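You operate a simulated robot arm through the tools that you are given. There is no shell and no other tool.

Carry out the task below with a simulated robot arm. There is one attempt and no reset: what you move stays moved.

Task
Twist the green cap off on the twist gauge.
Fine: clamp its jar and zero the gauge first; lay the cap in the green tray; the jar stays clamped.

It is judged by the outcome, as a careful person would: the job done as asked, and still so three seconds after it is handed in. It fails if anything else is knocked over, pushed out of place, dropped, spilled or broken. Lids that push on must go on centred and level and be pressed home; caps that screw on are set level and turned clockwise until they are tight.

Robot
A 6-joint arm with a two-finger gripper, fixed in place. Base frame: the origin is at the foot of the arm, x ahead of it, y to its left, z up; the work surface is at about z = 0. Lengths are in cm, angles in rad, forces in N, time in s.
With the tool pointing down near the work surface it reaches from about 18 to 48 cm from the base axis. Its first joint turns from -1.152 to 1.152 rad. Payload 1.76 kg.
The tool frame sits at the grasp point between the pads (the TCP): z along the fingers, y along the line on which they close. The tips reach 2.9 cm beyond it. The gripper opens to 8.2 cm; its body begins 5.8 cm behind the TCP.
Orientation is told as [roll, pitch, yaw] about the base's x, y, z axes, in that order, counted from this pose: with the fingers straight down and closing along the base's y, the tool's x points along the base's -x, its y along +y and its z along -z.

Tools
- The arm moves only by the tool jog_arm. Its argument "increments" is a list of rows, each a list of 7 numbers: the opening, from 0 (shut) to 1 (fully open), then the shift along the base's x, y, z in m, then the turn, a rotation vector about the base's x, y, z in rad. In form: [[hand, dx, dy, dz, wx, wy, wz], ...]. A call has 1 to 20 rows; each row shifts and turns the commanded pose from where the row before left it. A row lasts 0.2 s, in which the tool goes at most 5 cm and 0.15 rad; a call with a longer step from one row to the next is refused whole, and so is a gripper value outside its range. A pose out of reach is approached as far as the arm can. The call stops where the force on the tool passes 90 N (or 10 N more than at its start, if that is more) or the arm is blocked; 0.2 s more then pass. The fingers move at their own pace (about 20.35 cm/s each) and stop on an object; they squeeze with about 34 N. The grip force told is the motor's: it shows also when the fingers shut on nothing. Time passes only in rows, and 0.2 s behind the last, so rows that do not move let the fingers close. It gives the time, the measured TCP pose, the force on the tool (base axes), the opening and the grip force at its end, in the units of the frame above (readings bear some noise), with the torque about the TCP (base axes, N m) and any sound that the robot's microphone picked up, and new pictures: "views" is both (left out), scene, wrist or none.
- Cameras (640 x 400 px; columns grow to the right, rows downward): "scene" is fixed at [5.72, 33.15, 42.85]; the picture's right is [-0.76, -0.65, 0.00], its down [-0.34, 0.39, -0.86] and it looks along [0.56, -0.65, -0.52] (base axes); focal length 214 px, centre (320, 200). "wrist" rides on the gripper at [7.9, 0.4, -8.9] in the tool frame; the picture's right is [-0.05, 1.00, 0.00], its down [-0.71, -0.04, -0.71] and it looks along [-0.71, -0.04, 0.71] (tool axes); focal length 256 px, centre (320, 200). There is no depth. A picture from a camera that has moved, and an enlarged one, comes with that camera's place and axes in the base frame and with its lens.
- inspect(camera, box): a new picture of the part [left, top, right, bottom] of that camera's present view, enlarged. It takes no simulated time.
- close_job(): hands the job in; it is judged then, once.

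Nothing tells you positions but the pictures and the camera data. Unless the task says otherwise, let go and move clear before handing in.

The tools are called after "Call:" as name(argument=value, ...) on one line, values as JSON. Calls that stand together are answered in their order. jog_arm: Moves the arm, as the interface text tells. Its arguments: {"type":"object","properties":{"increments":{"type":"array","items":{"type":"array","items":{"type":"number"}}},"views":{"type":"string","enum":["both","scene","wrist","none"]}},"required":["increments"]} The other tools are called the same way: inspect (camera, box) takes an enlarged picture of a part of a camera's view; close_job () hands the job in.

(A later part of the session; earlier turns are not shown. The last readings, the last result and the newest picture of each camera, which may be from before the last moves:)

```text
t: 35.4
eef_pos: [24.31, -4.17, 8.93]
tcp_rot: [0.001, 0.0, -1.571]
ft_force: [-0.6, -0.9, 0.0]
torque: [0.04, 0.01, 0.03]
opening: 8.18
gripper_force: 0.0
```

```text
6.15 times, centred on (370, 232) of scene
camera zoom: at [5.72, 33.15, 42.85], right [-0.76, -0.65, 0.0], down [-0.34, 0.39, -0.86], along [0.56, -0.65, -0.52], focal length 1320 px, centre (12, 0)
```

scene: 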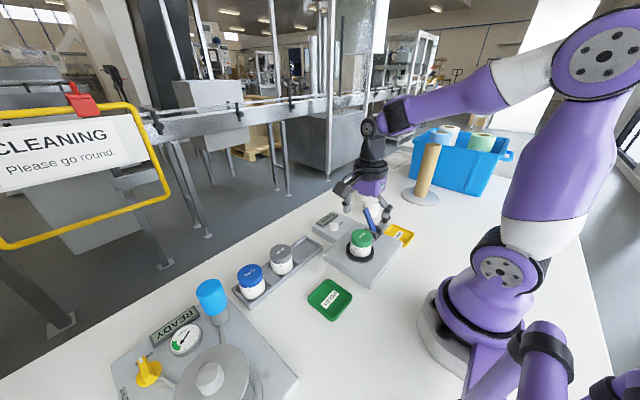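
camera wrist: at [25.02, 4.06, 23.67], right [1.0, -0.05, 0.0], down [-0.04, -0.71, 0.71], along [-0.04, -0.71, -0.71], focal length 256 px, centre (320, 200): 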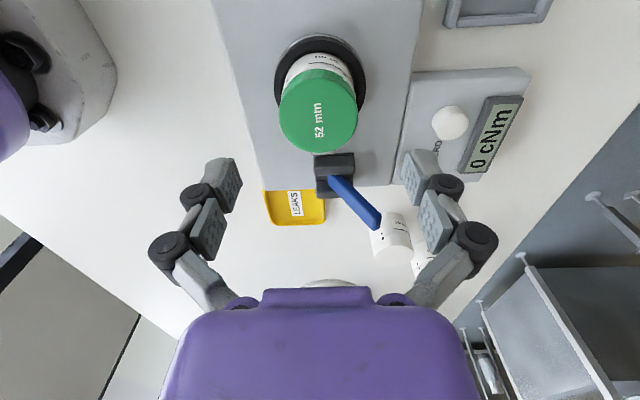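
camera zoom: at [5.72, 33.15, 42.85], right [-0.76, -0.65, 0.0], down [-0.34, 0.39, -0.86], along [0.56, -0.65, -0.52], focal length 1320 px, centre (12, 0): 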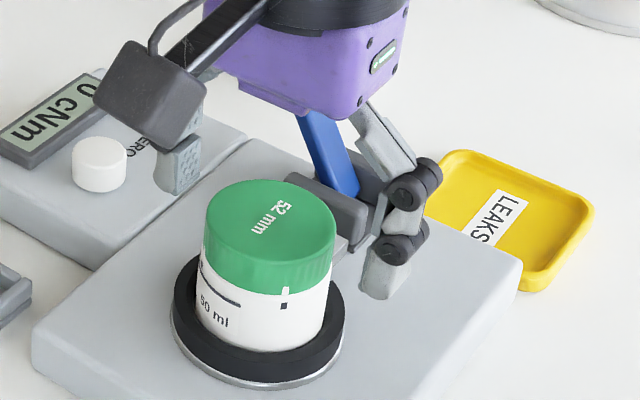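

The cap is centred within 1 mm. I'll nudge −y 1 mm and close on the cap.

Call:
jog_arm(increments=[[1, 0, -0.001, 0, 0, 0, 0], [0, 0, 0, 0, 0, 0, 0], [0, 0, 0, 0, 0, 0, 0], [0, 0, 0, 0, 0, 0, 0]], views="none")

Call:
inspect(camera="wrist", box=[200, 40, 440, 220])

Call:
inspect(camera="scene", box=[310, 200, 410, 270])

```text
t: 36.4
eef_pos: [24.31, -4.43, 9.19]
tcp_rot: [0.004, -0.001, -1.571]
ft_force: [-0.6, 2.4, 30.6]
torque: [0.19, 0.09, -0.01]
opening: 4.96
gripper_force: 34.1
```

```text
2.22 times, centred on (320, 130) of wrist
camera zoom: at [24.88, 3.59, 18.15], right [1.0, -0.05, 0.0], down [-0.04, -0.7, 0.71], along [-0.03, -0.71, -0.71], focal length 569 px, centre (320, 356)
```

zoom: 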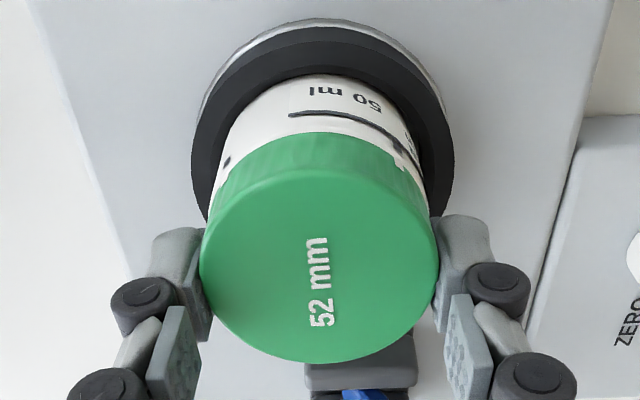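

```text
5.71 times, centred on (360, 235) of scene
camera zoom: at [5.71, 33.15, 42.85], right [-0.76, -0.65, 0.0], down [-0.34, 0.39, -0.86], along [0.56, -0.65, -0.52], focal length 1226 px, centre (91, 0)
```

zoom: 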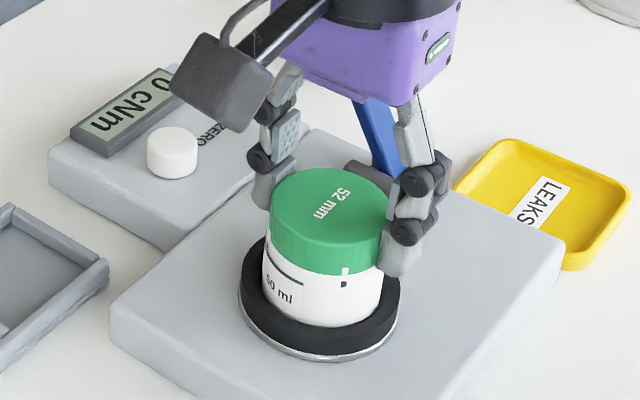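

The grip holds the cap, but closing left a 30 N downward press. I'll ease the arm up about 2 mm to relieve it before twisting.

Call:
jog_arm(increments=[[0, 0, 0, 0.0015, 0, 0, 0], [0, 0, 0, 0, 0, 0, 0]], views="none")

Call:
inspect(camera="scene", box=[310, 200, 410, 270])

```text
t: 37.0
eef_pos: [24.33, -4.51, 9.36]
tcp_rot: [0.005, -0.002, -1.57]
ft_force: [24.2, 6.3, -2.1]
torque: [0.15, -0.59, -0.12]
opening: 4.93
gripper_force: 34.0
```

```text
5.71 times, centred on (360, 235) of scene
camera zoom: at [5.72, 33.15, 42.85], right [-0.76, -0.65, 0.0], down [-0.34, 0.39, -0.86], along [0.56, -0.65, -0.52], focal length 1226 px, centre (91, 0)
```

zoom: 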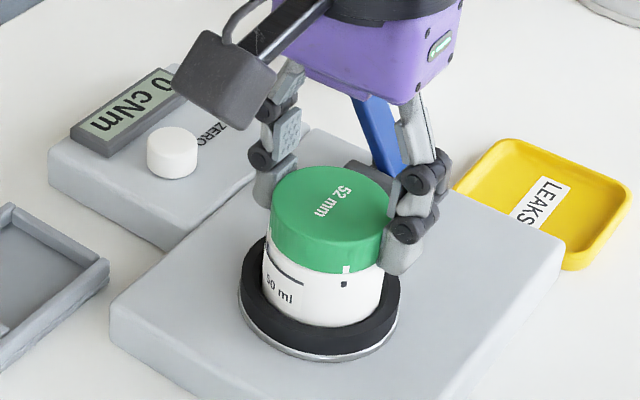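

The vertical load is gone, but now there's a 24 N sideways load. I'll nudge the arm to centre on the clamped jar.

Call:
jog_arm(increments=[[0, 0.001, 0.0004, 0, 0, 0, 0], [0, 0, 0, 0, 0, 0, 0]], views="none")

```text
t: 37.6
eef_pos: [24.42, -4.47, 9.36]
tcp_rot: [0.001, -0.002, -1.57]
ft_force: [16.1, 3.1, -1.5]
torque: [0.08, -0.5, -0.09]
opening: 4.95
gripper_force: 33.6
```

Call:
jog_arm(increments=[[0, 0.002, 0.0005, 0, 0, 0, 0], [0, 0, 0, 0, 0, 0, 0]], views="none")

Call:
inspect(camera="wrist", box=[200, 40, 520, 220])

Call:
inspect(camera="scene", box=[310, 200, 410, 270])

```text
t: 38.2
eef_pos: [24.41, -4.37, 9.18]
tcp_rot: [-0.004, 0.0, -1.574]
ft_force: [-5.8, -12.5, 1.4]
torque: [-0.41, -0.09, 0.09]
opening: 4.92
gripper_force: 34.3
```

```text
2.00 times, centred on (360, 130) of wrist
camera zoom: at [25.01, 3.61, 18.19], right [1.0, -0.06, 0.0], down [-0.04, -0.7, 0.71], along [-0.04, -0.71, -0.71], focal length 512 px, centre (240, 340)
```

zoom: 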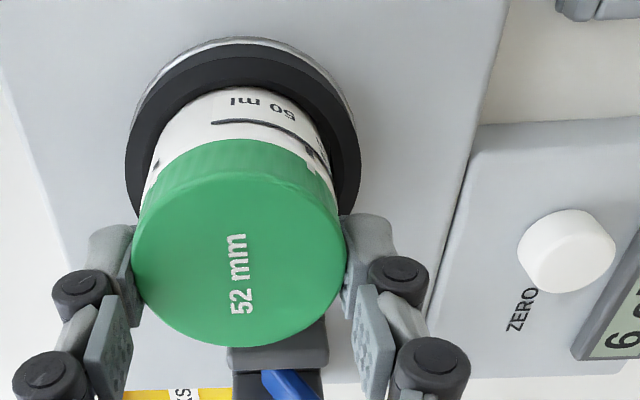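

```text
5.71 times, centred on (360, 235) of scene
camera zoom: at [5.72, 33.15, 42.85], right [-0.76, -0.65, 0.0], down [-0.34, 0.39, -0.86], along [0.56, -0.65, -0.52], focal length 1226 px, centre (91, 0)
```

zoom: 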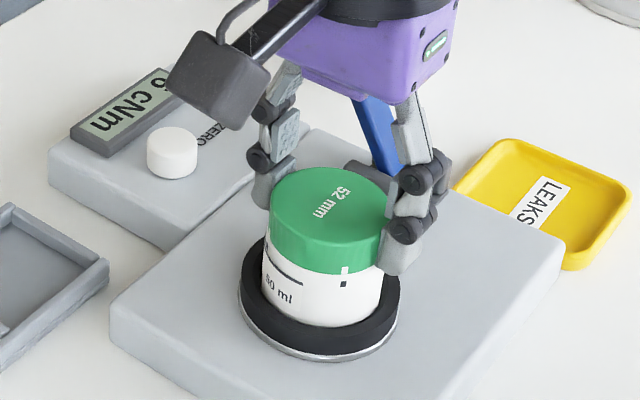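

The display shows 6 cNm from the slight load, so the clamped jar is coupled to the gauge. I'll start unscrewing: counter-clockwise from above, in small steps.

Call:
jog_arm(increments=[[0, -0.0003, -0.0008, 0, 0, 0, 0.05], [0, 0, 0, 0, 0, 0, 0.1], [0, 0, 0, 0, 0, 0, 0.1], [0, 0, 0, 0, 0, 0, 0.1]], views="none")

Call:
inspect(camera="wrist", box=[200, 40, 520, 220])

Call:
inspect(camera="scene", box=[310, 200, 410, 270])

```text
t: 39.2
eef_pos: [24.5, -4.41, 9.32]
tcp_rot: [0.0, 0.0, -1.215]
ft_force: [-2.6, 13.1, -3.7]
torque: [0.26, 0.13, 0.03]
opening: 4.91
gripper_force: 34.2
```

```text
2.00 times, centred on (360, 130) of wrist
camera zoom: at [22.31, 3.24, 18.32], right [0.95, 0.3, 0.0], down [0.21, -0.68, 0.71], along [0.21, -0.67, -0.71], focal length 512 px, centre (240, 340)
```

zoom: 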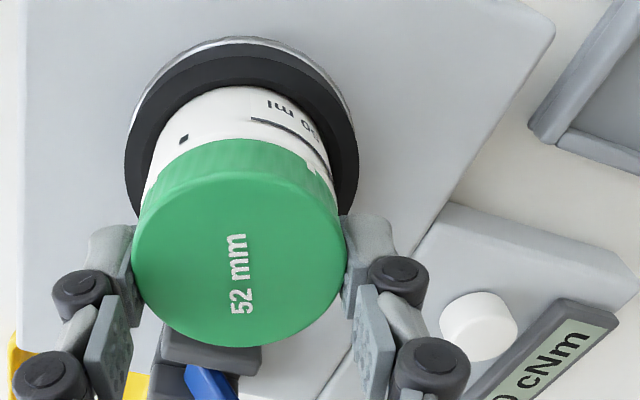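

```text
5.71 times, centred on (360, 235) of scene
camera zoom: at [5.72, 33.15, 42.85], right [-0.76, -0.65, 0.0], down [-0.34, 0.39, -0.86], along [0.56, -0.65, -0.52], focal length 1226 px, centre (91, 0)
```

zoom: 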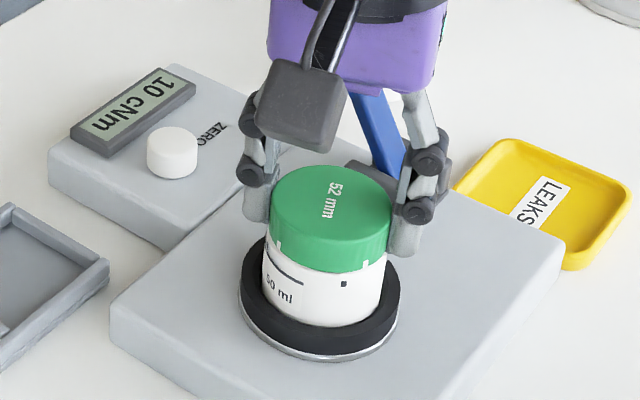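

The cap is turning against the body, whose marks stay put, so the clamp holds. I'll continue counter-clockwise.

Call:
jog_arm(increments=[[0, 0, 0.0007, 0, 0, 0, 0.12], [0, 0, 0, 0, 0, 0, 0.12], [0, 0, 0, 0, 0, 0, 0.12], [0, 0, 0, 0, 0, 0, 0.12], [0, 0, 0, 0, 0, 0, 0.12]], views="none")

Call:
inspect(camera="wrist", box=[200, 40, 520, 220])

Call:
inspect(camera="scene", box=[310, 200, 410, 270])

```text
t: 40.4
eef_pos: [24.76, -4.25, 9.5]
tcp_rot: [0.006, -0.003, -0.611]
ft_force: [27.8, 31.5, -22.9]
torque: [0.45, -0.47, -0.2]
opening: 4.94
gripper_force: 34.3
```

```text
2.00 times, centred on (360, 130) of wrist
camera zoom: at [18.52, 0.67, 18.37], right [0.62, 0.79, 0.01], down [0.55, -0.44, 0.71], along [0.56, -0.43, -0.7], focal length 512 px, centre (240, 340)
```

zoom: 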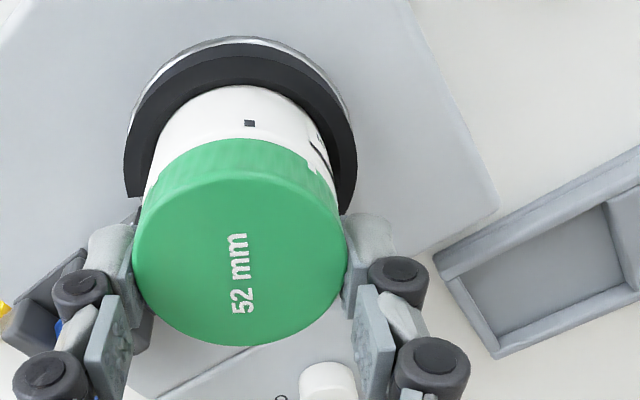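

```text
5.71 times, centred on (360, 235) of scene
camera zoom: at [5.72, 33.15, 42.85], right [-0.76, -0.65, 0.0], down [-0.34, 0.39, -0.86], along [0.56, -0.65, -0.52], focal length 1226 px, centre (91, 0)
```

zoom: 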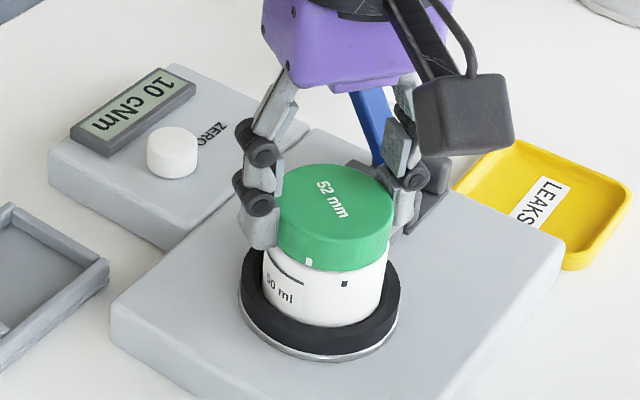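

The turn works (10 cNm, tick marks separating), but side forces built up because the grip is off the jar axis. I'll shift toward the axis to null them before turning further.

Call:
jog_arm(increments=[[0, 0.001, 0.0012, -0.0005, 0, 0, 0], [0, 0.001, 0.0012, -0.0005, 0, 0, 0], [0, 0, 0, 0, 0, 0, 0]], views="none")

```text
t: 41.2
eef_pos: [24.75, -4.28, 9.33]
tcp_rot: [0.0, -0.001, -0.622]
ft_force: [10.1, 5.9, 2.2]
torque: [0.08, -0.26, -0.05]
opening: 4.96
gripper_force: 34.7
```

That helped; the offset is about 0.5 cm, so I'll fold in a compensating shift while turning further.

Call:
jog_arm(increments=[[0, 0.0009, 0.0005, 0, 0, 0, 0], [0, 0.0001, 0.0007, 0.0002, 0, 0, 0.12], [0, 0, 0.0007, 0.0002, 0, 0, 0.12], [0, -0.0001, 0.0007, 0.0002, 0, 0, 0.12], [0, -0.0002, 0.0007, 0.0002, 0, 0, 0.12], [0, 0, 0, 0, 0, 0, 0]], views="none")

Call:
inspect(camera="scene", box=[310, 200, 410, 270])

Call:
inspect(camera="wrist", box=[160, 40, 480, 220])

```text
t: 42.6
eef_pos: [24.86, -3.95, 9.46]
tcp_rot: [-0.006, -0.001, -0.146]
ft_force: [-0.5, -45.3, -0.2]
torque: [-1.15, 0.02, 0.23]
opening: 4.97
gripper_force: 33.9
```

```text
5.71 times, centred on (360, 235) of scene
camera zoom: at [5.72, 33.15, 42.85], right [-0.76, -0.65, 0.0], down [-0.34, 0.39, -0.86], along [0.56, -0.65, -0.52], focal length 1226 px, centre (91, 0)
```

zoom: 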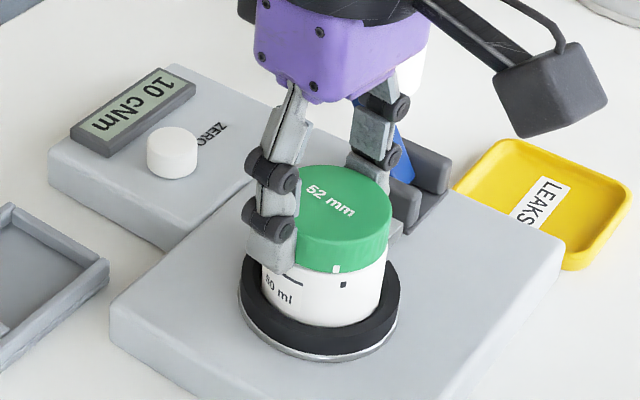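

```text
2.00 times, centred on (320, 130) of wrist
camera zoom: at [17.17, -2.24, 18.33], right [0.2, 0.98, -0.01], down [0.69, -0.14, 0.71], along [0.69, -0.14, -0.7], focal length 512 px, centre (320, 340)
```

zoom: 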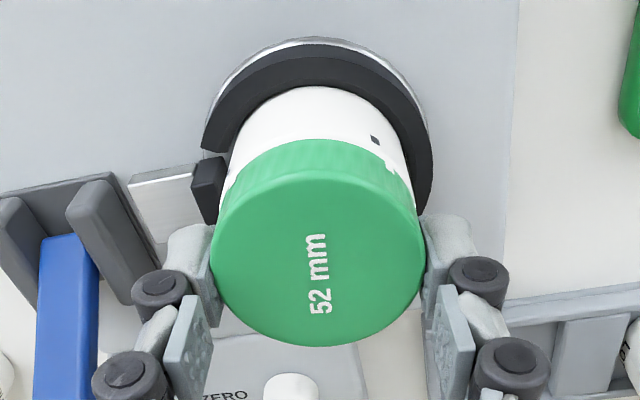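

I over-compensated in y (−45 N) now that the grip axis lies along y. I'll back that off first.

Call:
jog_arm(increments=[[0, 0, -0.002, 0, 0, 0, 0], [0, 0, -0.002, 0, 0, 0, 0], [0, 0, 0, 0, 0, 0, 0]], views="none")

```text
t: 43.4
eef_pos: [24.79, -4.02, 9.43]
tcp_rot: [0.003, 0.0, -0.133]
ft_force: [3.9, 11.2, -0.4]
torque: [0.18, -0.21, -0.05]
opening: 4.93
gripper_force: 33.8
```

Now I can place the axis: the jar axis is near (24.4, −4.0), with the TCP 0.4 cm off along tool x. I'll keep turning along the matching small arc.

Call:
jog_arm(increments=[[0, 0, 0.0013, 0, 0, 0, 0.12], [0, 0, 0.0005, 0, 0, 0, 0.12], [0, -0.0001, 0.0005, 0, 0, 0, 0.12], [0, -0.0001, 0.0005, 0, 0, 0, 0.12], [0, -0.0002, 0.0004, 0, 0, 0, 0.12], [0, 0, 0, 0, 0, 0, 0]], views="none")

Call:
inspect(camera="scene", box=[310, 200, 410, 270])

Call:
inspect(camera="wrist", box=[160, 40, 480, 220])

```text
t: 44.8
eef_pos: [24.74, -3.73, 9.38]
tcp_rot: [0.005, -0.001, 0.466]
ft_force: [4.9, 26.2, 0.3]
torque: [0.62, -0.22, -0.09]
opening: 4.94
gripper_force: 34.0
```

```text
5.71 times, centred on (360, 235) of scene
camera zoom: at [5.72, 33.15, 42.85], right [-0.76, -0.65, 0.0], down [-0.34, 0.39, -0.86], along [0.56, -0.65, -0.52], focal length 1226 px, centre (91, 0)
```

zoom: 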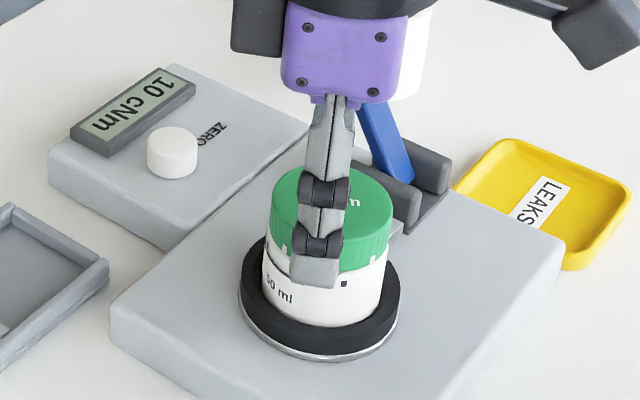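

```text
2.00 times, centred on (320, 130) of wrist
camera zoom: at [17.57, -6.97, 18.37], right [-0.4, 0.92, 0.0], down [0.65, 0.28, 0.71], along [0.65, 0.29, -0.71], focal length 512 px, centre (320, 340)
```

zoom: 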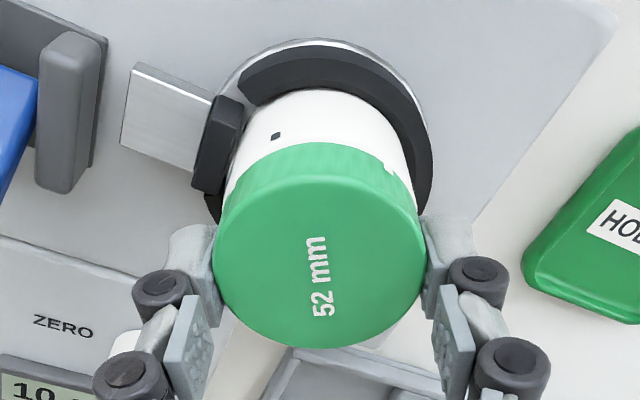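

Still turning freely at 10 cNm. I'll correct the y load and continue.

Call:
jog_arm(increments=[[0, 0, 0.002, 0, 0, 0, 0], [0, -0.0002, 0.0004, 0, 0, 0, 0.12], [0, -0.0003, 0.0004, 0, 0, 0, 0.12], [0, -0.0003, 0.0003, 0, 0, 0, 0.12], [0, -0.0004, 0.0003, 0, 0, 0, 0.12], [0, -0.0004, 0.0003, 0, 0, 0, 0.12], [0, 0, 0, 0, 0, 0, 0]], views="none")

Call:
inspect(camera="scene", box=[310, 200, 410, 270])

Call:
inspect(camera="wrist", box=[160, 40, 480, 220])

```text
t: 46.4
eef_pos: [24.68, -3.52, 9.18]
tcp_rot: [0.001, -0.001, 1.063]
ft_force: [-9.5, -9.4, 20.0]
torque: [-0.24, 0.29, -0.02]
opening: 4.93
gripper_force: 34.0
```

```text
5.71 times, centred on (360, 235) of scene
camera zoom: at [5.71, 33.15, 42.85], right [-0.76, -0.65, 0.0], down [-0.34, 0.39, -0.86], along [0.56, -0.65, -0.52], focal length 1226 px, centre (91, 0)
```

zoom: 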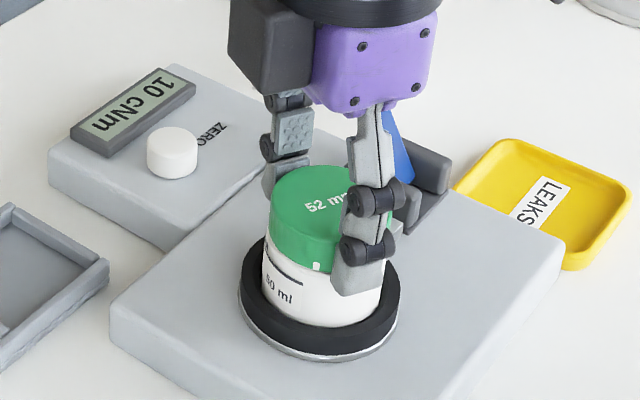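

```text
2.00 times, centred on (320, 130) of wrist
camera zoom: at [20.51, -10.21, 18.2], right [-0.85, 0.53, 0.0], down [0.38, 0.6, 0.71], along [0.38, 0.6, -0.71], focal length 512 px, centre (320, 340)
```

zoom: 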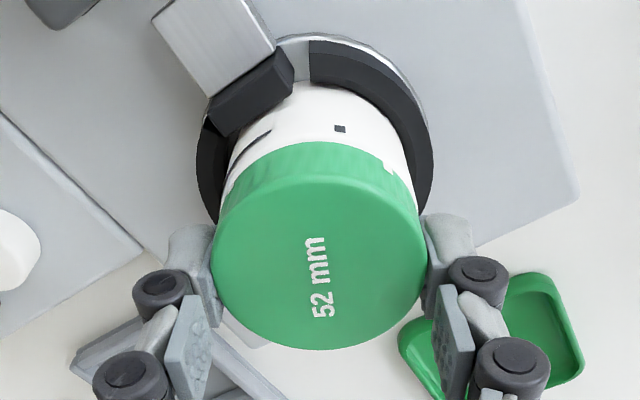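

I've turned about 150°; the thread now pushes the gripper up (20 N), so I'll let it rise while continuing.

Call:
jog_arm(increments=[[0, 0, 0, 0.0015, 0, 0, 0], [0, -0.0004, 0.0002, 0.0004, 0, 0, 0.12], [0, -0.0005, 0.0002, 0.0004, 0, 0, 0.12], [0, -0.0005, 0.0001, 0.0004, 0, 0, 0.12], [0, -0.0005, 0, 0.0004, 0, 0, 0.12], [0, 0, 0, 0, 0, 0, 0]], views="none")

Call:
inspect(camera="scene", box=[310, 200, 410, 270])

Call:
inspect(camera="wrist", box=[160, 40, 480, 220])

```text
t: 47.8
eef_pos: [24.5, -3.38, 9.53]
tcp_rot: [0.0, -0.003, 1.544]
ft_force: [5.9, -5.6, -32.2]
torque: [0.1, -0.03, 0.04]
opening: 4.93
gripper_force: 33.8
```

```text
5.71 times, centred on (360, 235) of scene
camera zoom: at [5.72, 33.15, 42.85], right [-0.76, -0.65, 0.0], down [-0.34, 0.39, -0.86], along [0.56, -0.65, -0.52], focal length 1226 px, centre (91, 0)
```

zoom: 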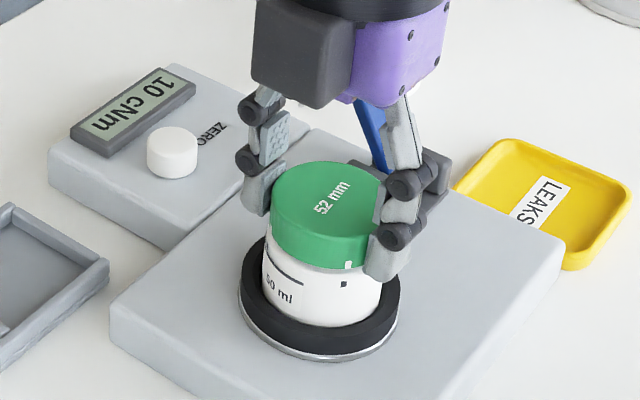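

```text
2.00 times, centred on (320, 130) of wrist
camera zoom: at [23.9, -11.3, 18.59], right [-1.0, 0.08, 0.0], down [0.06, 0.7, 0.71], along [0.05, 0.71, -0.71], focal length 512 px, centre (320, 340)
```

zoom: 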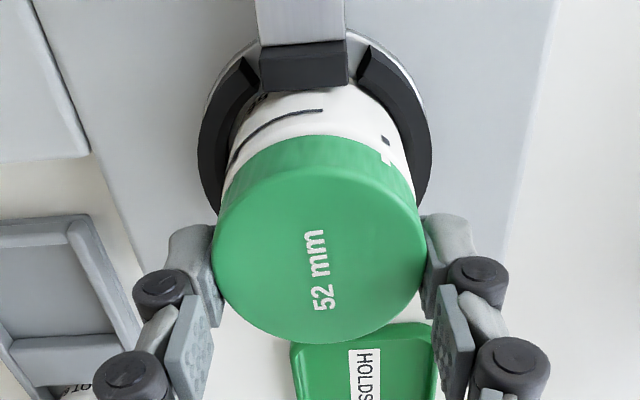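

The cap is still held by its thread and I'm pulling up 32 N, so I'll ease down and keep turning, watching whether the wrist can go past this angle.

Call:
jog_arm(increments=[[0, 0, 0, -0.0028, 0, 0, 0], [0, -0.0005, -0.0001, 0.0001, 0, 0, 0.12], [0, -0.0005, -0.0001, 0.0001, 0, 0, 0.12], [0, -0.0004, -0.0002, 0.0001, 0, 0, 0.12], [0, 0, 0, 0, 0, 0, 0]], views="none")

Call:
inspect(camera="scene", box=[310, 200, 410, 270])

```text
t: 49.0
eef_pos: [24.4, -3.36, 9.35]
tcp_rot: [0.005, -0.001, 1.902]
ft_force: [-24.4, -10.3, 21.2]
torque: [-0.37, 0.58, -0.14]
opening: 4.93
gripper_force: 34.0
```

```text
5.71 times, centred on (360, 235) of scene
camera zoom: at [5.71, 33.15, 42.85], right [-0.76, -0.65, 0.0], down [-0.34, 0.39, -0.86], along [0.56, -0.65, -0.52], focal length 1226 px, centre (91, 0)
```

zoom: 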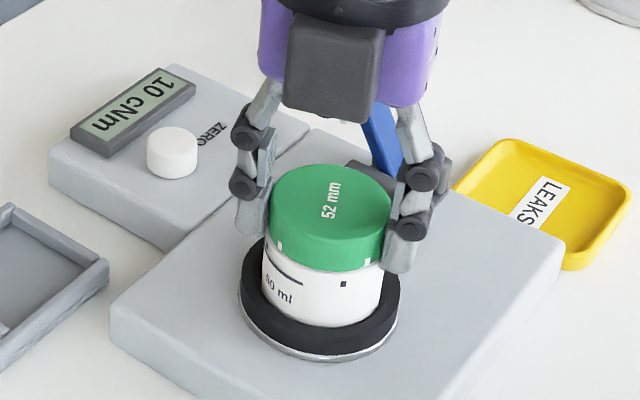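

The wrist can keep turning. I'll correct side and vertical loads and continue.

Call:
jog_arm(increments=[[0, -0.0022, -0.0008, 0.0018, 0, 0, 0], [0, -0.0004, -0.0002, 0.0002, 0, 0, 0.12], [0, -0.0004, -0.0002, 0.0002, 0, 0, 0.12], [0, -0.0004, -0.0003, 0.0002, 0, 0, 0.12], [0, -0.0004, -0.0003, 0.0002, 0, 0, 0.12], [0, 0, 0, 0, 0, 0, 0]], views="none")

Call:
inspect(camera="scene", box=[310, 200, 410, 270])

Call:
inspect(camera="wrist", box=[160, 40, 480, 220])

```text
t: 50.4
eef_pos: [24.04, -3.57, 9.57]
tcp_rot: [-0.003, -0.002, 2.387]
ft_force: [24.4, 27.9, -36.8]
torque: [0.47, -0.16, 0.25]
opening: 4.92
gripper_force: 34.0
```

```text
5.71 times, centred on (360, 235) of scene
camera zoom: at [5.73, 33.15, 42.85], right [-0.76, -0.65, 0.0], down [-0.34, 0.39, -0.86], along [0.56, -0.65, -0.52], focal length 1226 px, centre (91, 0)
```

zoom: 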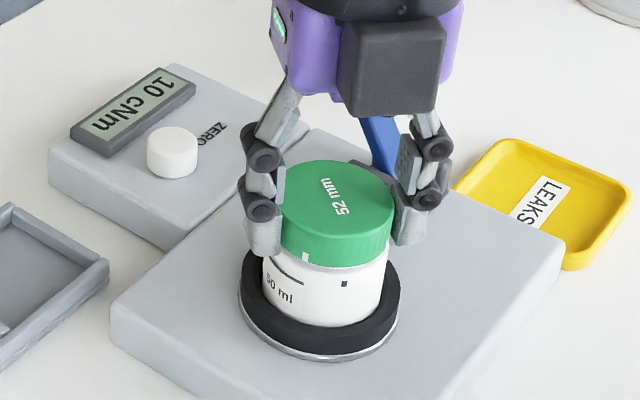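

```text
2.00 times, centred on (320, 130) of wrist
camera zoom: at [29.57, -9.33, 18.55], right [-0.72, -0.69, 0.0], down [-0.49, 0.51, 0.71], along [-0.49, 0.51, -0.71], focal length 512 px, centre (320, 340)
```

zoom: 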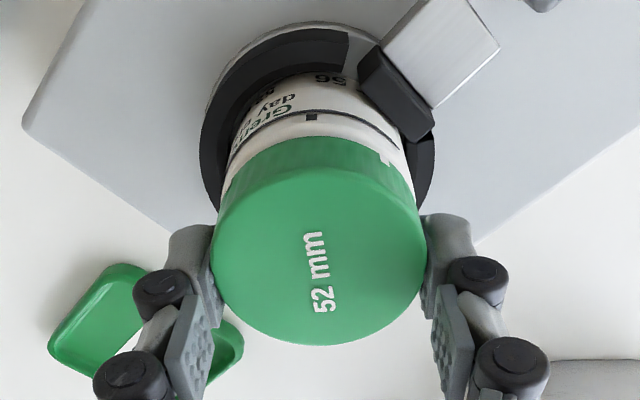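

The cap has risen about 3 mm and I'm pulling a bit too hard. I'll null the loads and then turn on more gently.

Call:
jog_arm(increments=[[0, 0.0008, 0.001, -0.0008, 0, 0, 0], [0, 0.0008, 0.001, -0.0007, 0, 0, 0], [0, 0, 0, 0, 0, 0, 0]], views="none")

```text
t: 51.2
eef_pos: [23.96, -3.54, 9.54]
tcp_rot: [0.005, 0.001, 2.378]
ft_force: [3.8, -12.5, 1.2]
torque: [-0.49, 0.11, -0.03]
opening: 4.91
gripper_force: 34.5
```

Loads are near zero. I'll continue turning with a gentle rise.

Call:
jog_arm(increments=[[0, -0.0003, -0.0005, 0.0001, 0, 0, 0.12], [0, -0.0003, -0.0004, 0.0001, 0, 0, 0.12], [0, -0.0002, -0.0004, 0.0001, 0, 0, 0.12], [0, -0.0002, -0.0004, 0.0001, 0, 0, 0.12], [0, 0, 0, 0, 0, 0, 0]], views="none")

Call:
inspect(camera="scene", box=[310, 200, 410, 270])

Call:
inspect(camera="wrist", box=[160, 40, 480, 220])

```text
t: 52.4
eef_pos: [23.76, -3.67, 9.46]
tcp_rot: [0.005, -0.002, 2.857]
ft_force: [-16.5, -31.9, 15.3]
torque: [-0.82, 0.41, -0.18]
opening: 4.93
gripper_force: 33.8
```

```text
5.71 times, centred on (360, 235) of scene
camera zoom: at [5.71, 33.15, 42.85], right [-0.76, -0.65, 0.0], down [-0.34, 0.39, -0.86], along [0.56, -0.65, -0.52], focal length 1226 px, centre (91, 0)
```

zoom: 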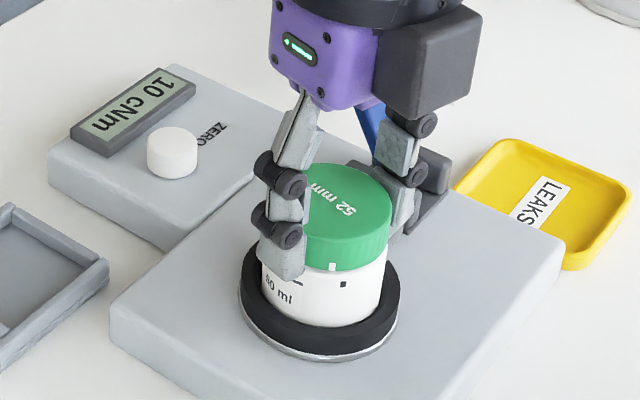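

```text
2.00 times, centred on (320, 130) of wrist
camera zoom: at [31.54, -6.26, 18.41], right [-0.33, -0.94, 0.01], down [-0.66, 0.24, 0.71], along [-0.67, 0.23, -0.71], focal length 512 px, centre (320, 340)
```

zoom: 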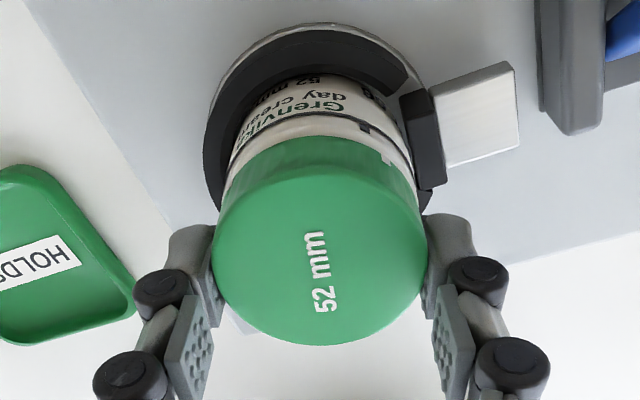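

About 250° turned so far. To avoid these side loads I'll null the forces, release, go up, wind the wrist back and regrip centred on the jar axis.

Call:
jog_arm(increments=[[0, -0.0004, -0.0014, 0.0004, 0, 0, 0], [0, -0.0004, -0.0014, 0.0003, 0, 0, 0], [0, 0, 0, 0, 0, 0, 0]], views="none")

```text
t: 53.2
eef_pos: [23.9, -3.73, 9.57]
tcp_rot: [0.002, -0.002, 2.855]
ft_force: [-11.6, -29.0, 0.1]
torque: [-0.7, 0.33, -0.18]
opening: 4.92
gripper_force: 33.9
out of reach, approached as far as the arm can: row 2
```

The wrist has reached its limit here, so I'll release now, lift, and wind back.

Call:
jog_arm(increments=[[0.7, 0, 0, 0, 0, 0, 0], [1, 0, 0, 0, 0, 0, 0], [1, 0, 0, 0.01, 0, 0, -0.05], [1, 0, 0, 0.02, 0, 0, -0.05], [1, 0, 0, 0.025, 0, 0, -0.1], [1, 0, 0, 0, 0, 0, -0.14]], views="both")

Call:
inspect(camera="scene", box=[310, 200, 410, 270])

Call:
inspect(camera="wrist", box=[200, 20, 440, 200])

```text
t: 54.6
eef_pos: [24.15, -3.53, 15.07]
tcp_rot: [-0.001, -0.001, 2.521]
ft_force: [0.4, 0.1, 0.1]
torque: [-0.02, -0.02, -0.01]
opening: 8.18
gripper_force: 0.0
camera wrist: at [30.37, -8.41, 24.05], right [-0.62, -0.78, 0.0], down [-0.55, 0.44, 0.71], along [-0.55, 0.44, -0.71], focal length 256 px, centre (320, 200)
```

scene: 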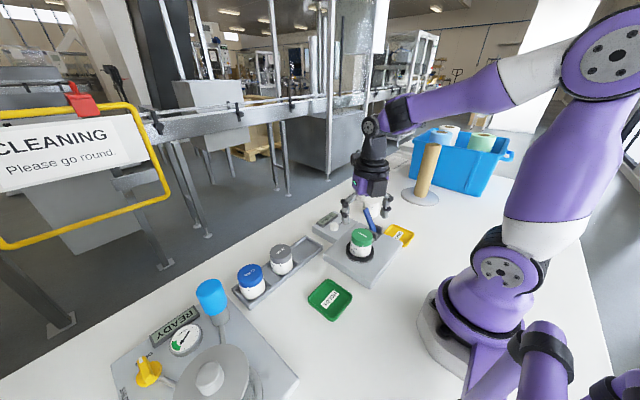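
wrist: 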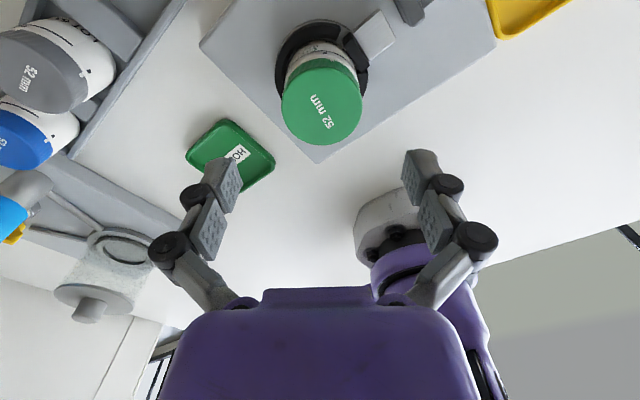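

```text
5.71 times, centred on (360, 235) of scene
camera zoom: at [5.72, 33.15, 42.85], right [-0.76, -0.65, 0.0], down [-0.34, 0.39, -0.86], along [0.56, -0.65, -0.52], focal length 1226 px, centre (91, 0)
```

zoom: 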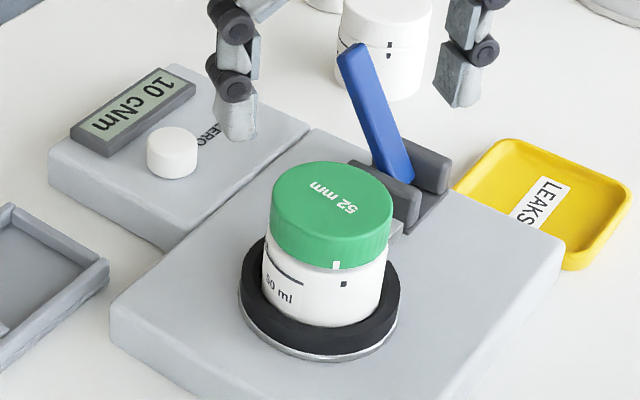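

```text
2.22 times, centred on (320, 110) of wrist
camera zoom: at [30.37, -8.41, 24.05], right [-0.62, -0.78, 0.0], down [-0.55, 0.44, 0.71], along [-0.55, 0.44, -0.71], focal length 569 px, centre (320, 400)
```

zoom: 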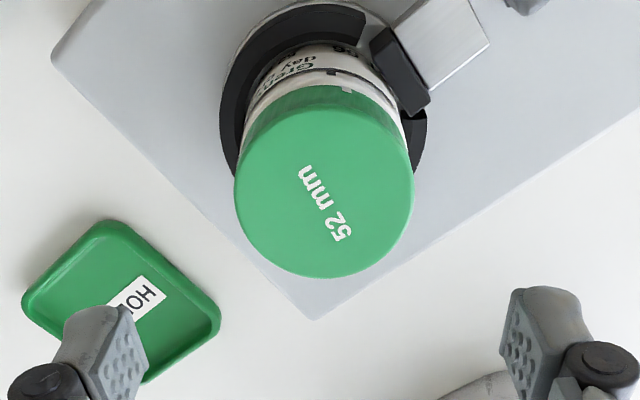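

The cap has risen slightly and the jar is still clamped. I'll wind the wrist back in the raised position and recentre over (24.4, −4.0).

Call:
jog_arm(increments=[[1, 0.001, -0.002, 0, 0, 0, -0.146], [1, 0.0015, -0.002, 0, 0, 0, -0.146], [1, 0, -0.0007, 0, 0, 0, -0.146], [1, 0, 0, 0, 0, 0, -0.146], [1, 0, 0, 0, 0, 0, -0.146], [1, 0, 0, 0, 0, 0, -0.146], [1, 0, 0, 0, 0, 0, -0.146], [1, 0, 0, 0, 0, 0, -0.146], [1, 0, 0, 0, 0, 0, -0.146], [1, 0, 0, 0, 0, 0, -0.146], [1, 0, 0, 0, 0, 0, -0.146], [1, 0, 0, 0, 0, 0, -0.146], [1, 0, 0, 0, 0, 0, -0.146], [1, 0, 0, 0, 0, 0, -0.146], [1, 0, 0, 0, 0, 0, -0.146], [1, 0, 0, 0, 0, 0, -0.146], [1, 0, 0, 0, 0, 0, -0.146], [1, 0, 0, 0, 0, 0, -0.146], [1, 0, 0, 0, 0, 0, -0.146], [1, 0, 0, 0, 0, 0, -0.146]], views="none")

Call:
jog_arm(increments=[[1, 0, 0, 0, 0, 0, -0.146], [1, 0, 0, 0, 0, 0, -0.146], [1, 0, 0, 0, 0, 0, -0.146], [1, 0, 0, 0, 0, 0, -0.146], [1, 0, 0, 0, 0, 0, -0.146], [1, 0, 0, 0, 0, 0, -0.146], [1, 0, 0, 0, 0, 0, -0.146], [1, 0, 0, 0, 0, 0, -0.146], [1, 0, 0, 0, 0, 0, -0.146], [1, 0, 0, 0, 0, 0, -0.146], [1, 0, 0, 0, 0, 0, 0]], views="both")

Call:
inspect(camera="wrist", box=[200, 20, 440, 200])

```text
t: 58.8
eef_pos: [24.35, -4.07, 15.16]
tcp_rot: [-0.001, -0.001, -0.401]
ft_force: [-0.3, 0.1, 0.2]
torque: [0.0, -0.03, -0.03]
opening: 8.21
gripper_force: 0.2
```

```text
t: 61.2
eef_pos: [24.2, -3.95, 15.23]
tcp_rot: [-0.001, -0.001, -1.863]
ft_force: [0.3, 0.1, 0.5]
torque: [-0.02, -0.05, 0.03]
opening: 8.2
gripper_force: 0.0
camera wrist: at [26.98, 3.46, 24.14], right [0.94, -0.34, 0.0], down [-0.24, -0.66, 0.71], along [-0.24, -0.67, -0.71], focal length 256 px, centre (320, 200)
```

scene: 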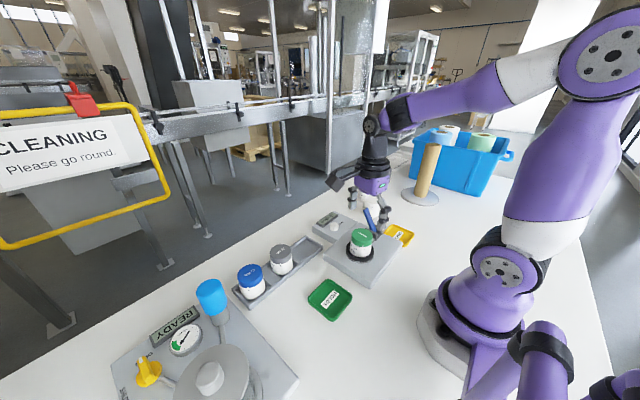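
wrist: 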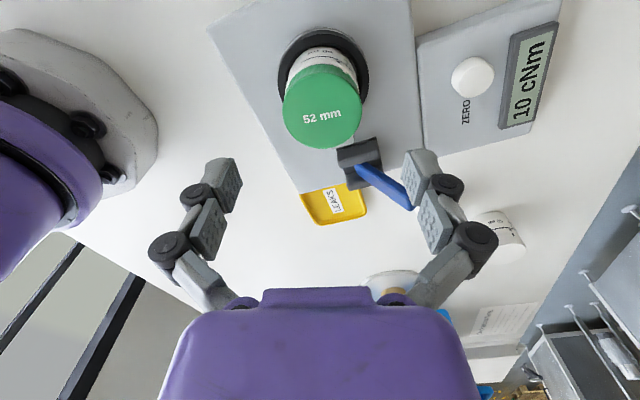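

```text
2.22 times, centred on (320, 110) of wrist
camera zoom: at [26.98, 3.46, 24.14], right [0.94, -0.34, 0.0], down [-0.24, -0.66, 0.71], along [-0.24, -0.67, -0.71], focal length 569 px, centre (320, 400)
```

zoom: 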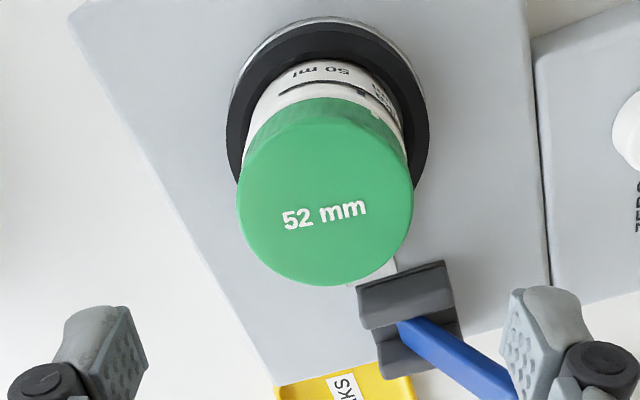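

The wrist is back at −1.86 rad, giving plenty of turning range. I'll recentre slightly and descend onto the cap.

Call:
jog_arm(increments=[[1, 0.0015, -0.0005, -0.015, 0, 0, 0], [1, 0, 0, -0.02, 0, 0, 0], [1, 0, 0, -0.015, 0, 0, 0], [1, 0, 0, -0.0075, 0, 0, 0], [1, 0, 0, 0, 0, 0, 0]], views="none")

Call:
inspect(camera="wrist", box=[200, 40, 440, 220])

Call:
inspect(camera="scene", box=[310, 200, 410, 270])

```text
t: 62.4
eef_pos: [24.32, -4.11, 9.36]
tcp_rot: [0.0, -0.003, -1.862]
ft_force: [0.0, -0.5, 0.8]
torque: [0.01, 0.02, 0.03]
opening: 8.19
gripper_force: 0.0
```

```text
2.22 times, centred on (320, 130) of wrist
camera zoom: at [27.06, 3.37, 18.31], right [0.94, -0.34, 0.0], down [-0.24, -0.67, 0.71], along [-0.24, -0.67, -0.71], focal length 569 px, centre (320, 356)
```

zoom: 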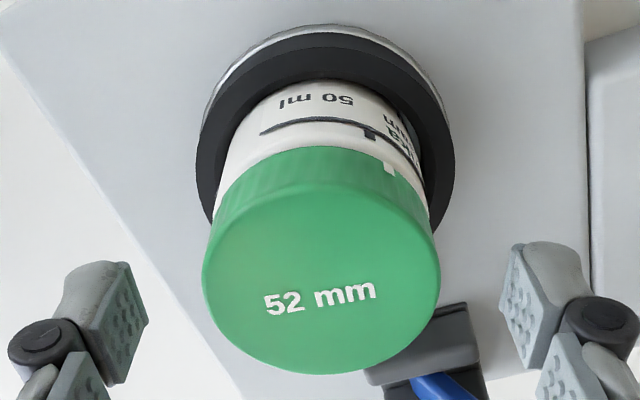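

```text
5.71 times, centred on (360, 235) of scene
camera zoom: at [5.72, 33.15, 42.85], right [-0.76, -0.65, 0.0], down [-0.34, 0.39, -0.86], along [0.56, -0.65, -0.52], focal length 1226 px, centre (91, 0)
```

zoom: 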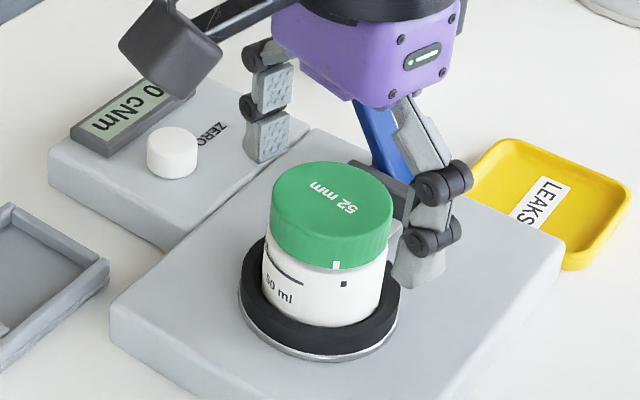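

Centred. I'll close on the cap while easing up a millimetre or so to avoid the earlier down-press.

Call:
jog_arm(increments=[[0, 0, 0, 0, 0, 0, 0], [0, 0, 0, 0.0012, 0, 0, 0], [0, 0, 0, 0, 0, 0, 0]], views="none")

```text
t: 63.2
eef_pos: [24.37, -4.16, 9.67]
tcp_rot: [0.003, -0.002, -1.859]
ft_force: [7.9, -6.4, -1.0]
torque: [-0.14, -0.14, 0.02]
opening: 4.93
gripper_force: 34.5
```

Loads are small this time. I'll continue unscrewing.

Call:
jog_arm(increments=[[0, 0, 0, 0.0001, 0, 0, 0.12], [0, 0, 0, 0.0001, 0, 0, 0.12], [0, 0, 0, 0.0001, 0, 0, 0.12], [0, 0, 0, 0.0001, 0, 0, 0.12], [0, 0, 0, 0.0001, 0, 0, 0.12], [0, 0, 0, 0, 0, 0, 0]], views="none")

Call:
inspect(camera="scene", box=[310, 200, 410, 270])

```text
t: 64.6
eef_pos: [24.18, -4.17, 9.58]
tcp_rot: [0.003, -0.002, -1.255]
ft_force: [11.6, -6.1, 0.6]
torque: [-0.13, -0.26, -0.05]
opening: 4.91
gripper_force: 34.1
```

```text
5.71 times, centred on (360, 235) of scene
camera zoom: at [5.72, 33.15, 42.85], right [-0.76, -0.65, 0.0], down [-0.34, 0.39, -0.86], along [0.56, -0.65, -0.52], focal length 1226 px, centre (91, 0)
```

zoom: 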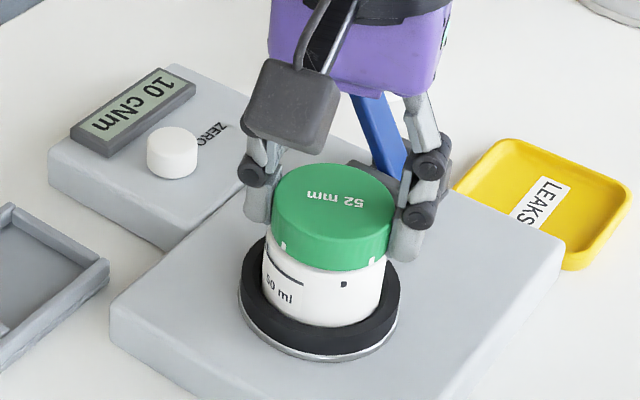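

Call:
jog_arm(increments=[[0, 0.0005, -0.0004, 0.0001, 0, 0, 0.12], [0, 0.0003, 0, 0.0001, 0, 0, 0.12], [0, 0, 0, 0.0001, 0, 0, 0.12], [0, 0, 0, 0.0001, 0, 0, 0.12], [0, 0, 0, 0.0001, 0, 0, 0.12], [0, 0, 0, 0.0001, 0, 0, 0.12], [0, 0, 0, 0, 0, 0, 0]], views="none")

Call:
inspect(camera="scene", box=[310, 200, 410, 270])

```text
t: 66.2
eef_pos: [24.43, -4.03, 9.61]
tcp_rot: [0.001, -0.004, -0.536]
ft_force: [19.9, -0.9, 1.7]
torque: [-0.02, -0.38, -0.1]
opening: 4.91
gripper_force: 34.2
```

```text
5.71 times, centred on (360, 235) of scene
camera zoom: at [5.72, 33.15, 42.85], right [-0.76, -0.65, 0.0], down [-0.34, 0.39, -0.86], along [0.56, -0.65, -0.52], focal length 1226 px, centre (91, 0)
```

zoom: 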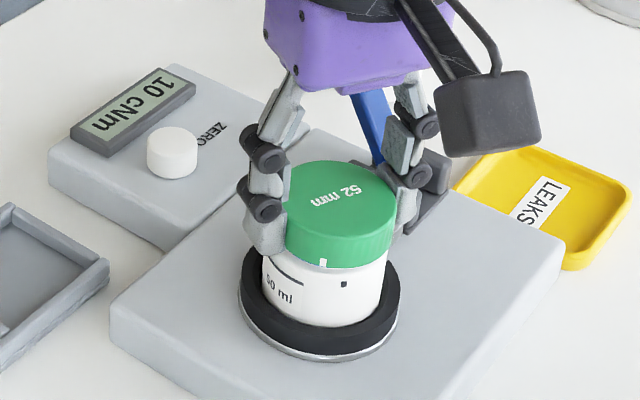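

Call:
jog_arm(increments=[[0, 0.001, 0, 0.0001, 0, 0, 0.12], [0, 0.0005, 0, 0.0001, 0, 0, 0.12], [0, 0, 0, 0.0001, 0, 0, 0.12], [0, 0, 0, 0.0001, 0, 0, 0.12], [0, 0, 0, 0.0001, 0, 0, 0.12], [0, 0, 0, 0.0001, 0, 0, 0.12], [0, 0, 0, 0, 0, 0, 0]], views="none")

Call:
inspect(camera="scene", box=[310, 200, 410, 270])

Call:
inspect(camera="wrist", box=[160, 40, 480, 220])

```text
t: 67.8
eef_pos: [24.55, -4.04, 9.64]
tcp_rot: [0.004, -0.002, 0.187]
ft_force: [15.2, 27.5, 1.2]
torque: [0.58, -0.39, -0.25]
opening: 4.92
gripper_force: 34.0
```

```text
5.71 times, centred on (360, 235) of scene
camera zoom: at [5.72, 33.15, 42.85], right [-0.76, -0.65, 0.0], down [-0.34, 0.39, -0.86], along [0.56, -0.65, -0.52], focal length 1226 px, centre (91, 0)
```

zoom: 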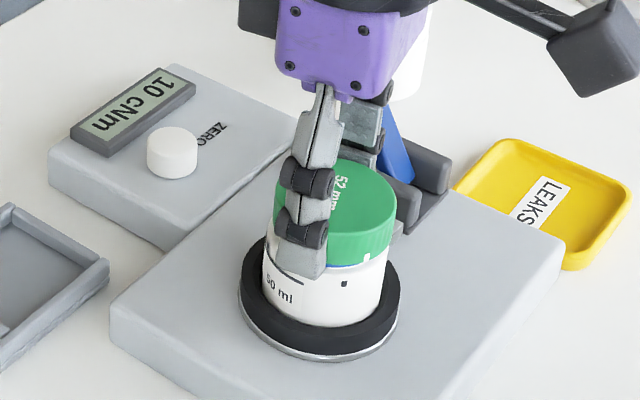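

```text
2.00 times, centred on (320, 130) of wrist
camera zoom: at [16.79, -5.12, 18.61], right [-0.13, 0.99, 0.0], down [0.7, 0.09, 0.71], along [0.7, 0.1, -0.71], focal length 512 px, centre (320, 340)
```

zoom: 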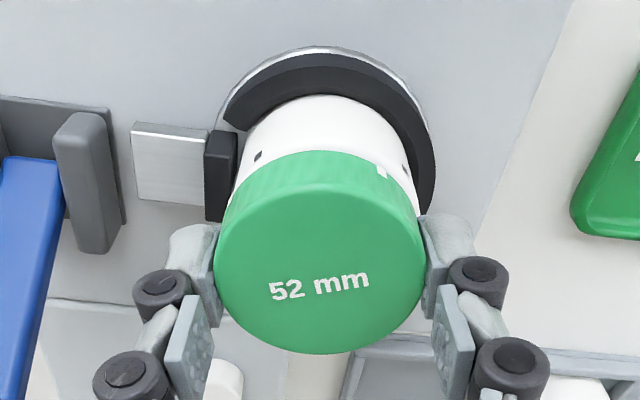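

A blue band on the neck is now showing as the cap rises (just over one full turn). I'll correct the y load and continue.

Call:
jog_arm(increments=[[0, 0.0005, 0.0015, 0.0001, 0, 0, 0.06], [0, 0.0003, 0.001, 0.0001, 0, 0, 0.12], [0, 0, 0, 0.0001, 0, 0, 0.12], [0, 0, 0, 0.0001, 0, 0, 0.12], [0, 0, 0, 0.0001, 0, 0, 0.12], [0, 0, 0, 0, 0, 0, 0]], views="none")

Call:
inspect(camera="scene", box=[310, 200, 410, 270])

```text
t: 69.2
eef_pos: [24.61, -3.85, 9.76]
tcp_rot: [0.001, 0.0, 0.722]
ft_force: [-3.8, 8.0, -0.1]
torque: [0.16, 0.07, -0.04]
opening: 4.92
gripper_force: 33.9
```

```text
5.71 times, centred on (360, 235) of scene
camera zoom: at [5.72, 33.15, 42.85], right [-0.76, -0.65, 0.0], down [-0.34, 0.39, -0.86], along [0.56, -0.65, -0.52], focal length 1226 px, centre (91, 0)
```

zoom: 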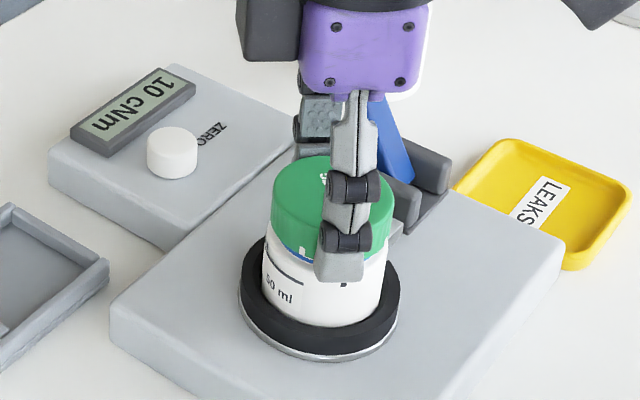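

Call:
jog_arm(increments=[[0, 0, 0.0005, 0.0001, 0, 0, 0.12], [0, 0, 0, 0.0001, 0, 0, 0.12], [0, 0, 0, 0.0001, 0, 0, 0.12], [0, 0, 0, 0.0001, 0, 0, 0.12], [0, 0, 0, 0.0001, 0, 0, 0.12], [0, 0, 0, 0.0001, 0, 0, 0.12], [0, 0, 0, 0, 0, 0, 0]], views="none")

Call:
inspect(camera="scene", box=[310, 200, 410, 270])

```text
t: 70.8
eef_pos: [24.6, -3.81, 9.86]
tcp_rot: [0.006, -0.001, 1.444]
ft_force: [-19.8, 15.6, -2.7]
torque: [0.31, 0.35, -0.09]
opening: 4.9
gripper_force: 34.0
```

```text
5.71 times, centred on (360, 235) of scene
camera zoom: at [5.72, 33.15, 42.85], right [-0.76, -0.65, 0.0], down [-0.34, 0.39, -0.86], along [0.56, -0.65, -0.52], focal length 1226 px, centre (91, 0)
```

zoom: 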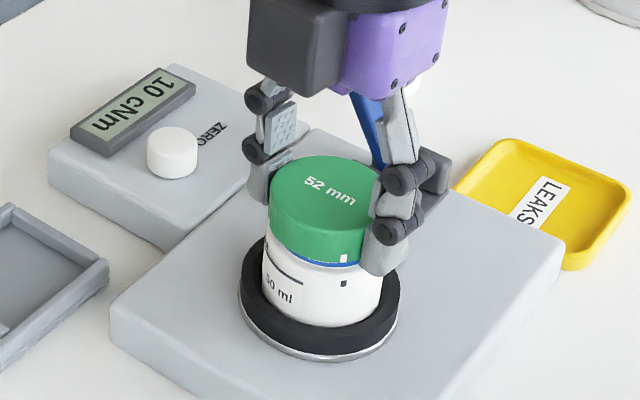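

The blue neck band is clearly visible now. I'll correct and continue.

Call:
jog_arm(increments=[[0, -0.0009, 0.0004, 0.0001, 0, 0, 0.1], [0, -0.0009, 0.0003, 0.0001, 0, 0, 0.12], [0, -0.0001, 0, 0.0001, 0, 0, 0.12], [0, -0.0001, 0, 0.0001, 0, 0, 0.12], [0, -0.0001, 0, 0.0001, 0, 0, 0.12], [0, 0, 0, 0, 0, 0, 0]], views="none")

Call:
inspect(camera="scene", box=[310, 200, 410, 270])

```text
t: 72.2
eef_pos: [24.46, -3.92, 9.71]
tcp_rot: [-0.001, 0.0, 2.025]
ft_force: [-9.0, 9.0, -0.2]
torque: [0.2, 0.18, -0.07]
opening: 4.92
gripper_force: 33.4
```

```text
5.71 times, centred on (360, 235) of scene
camera zoom: at [5.72, 33.15, 42.85], right [-0.76, -0.65, 0.0], down [-0.34, 0.39, -0.86], along [0.56, -0.65, -0.52], focal length 1226 px, centre (91, 0)
```

zoom: 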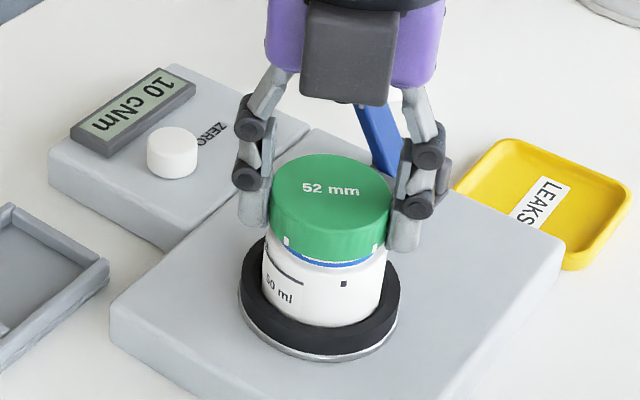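

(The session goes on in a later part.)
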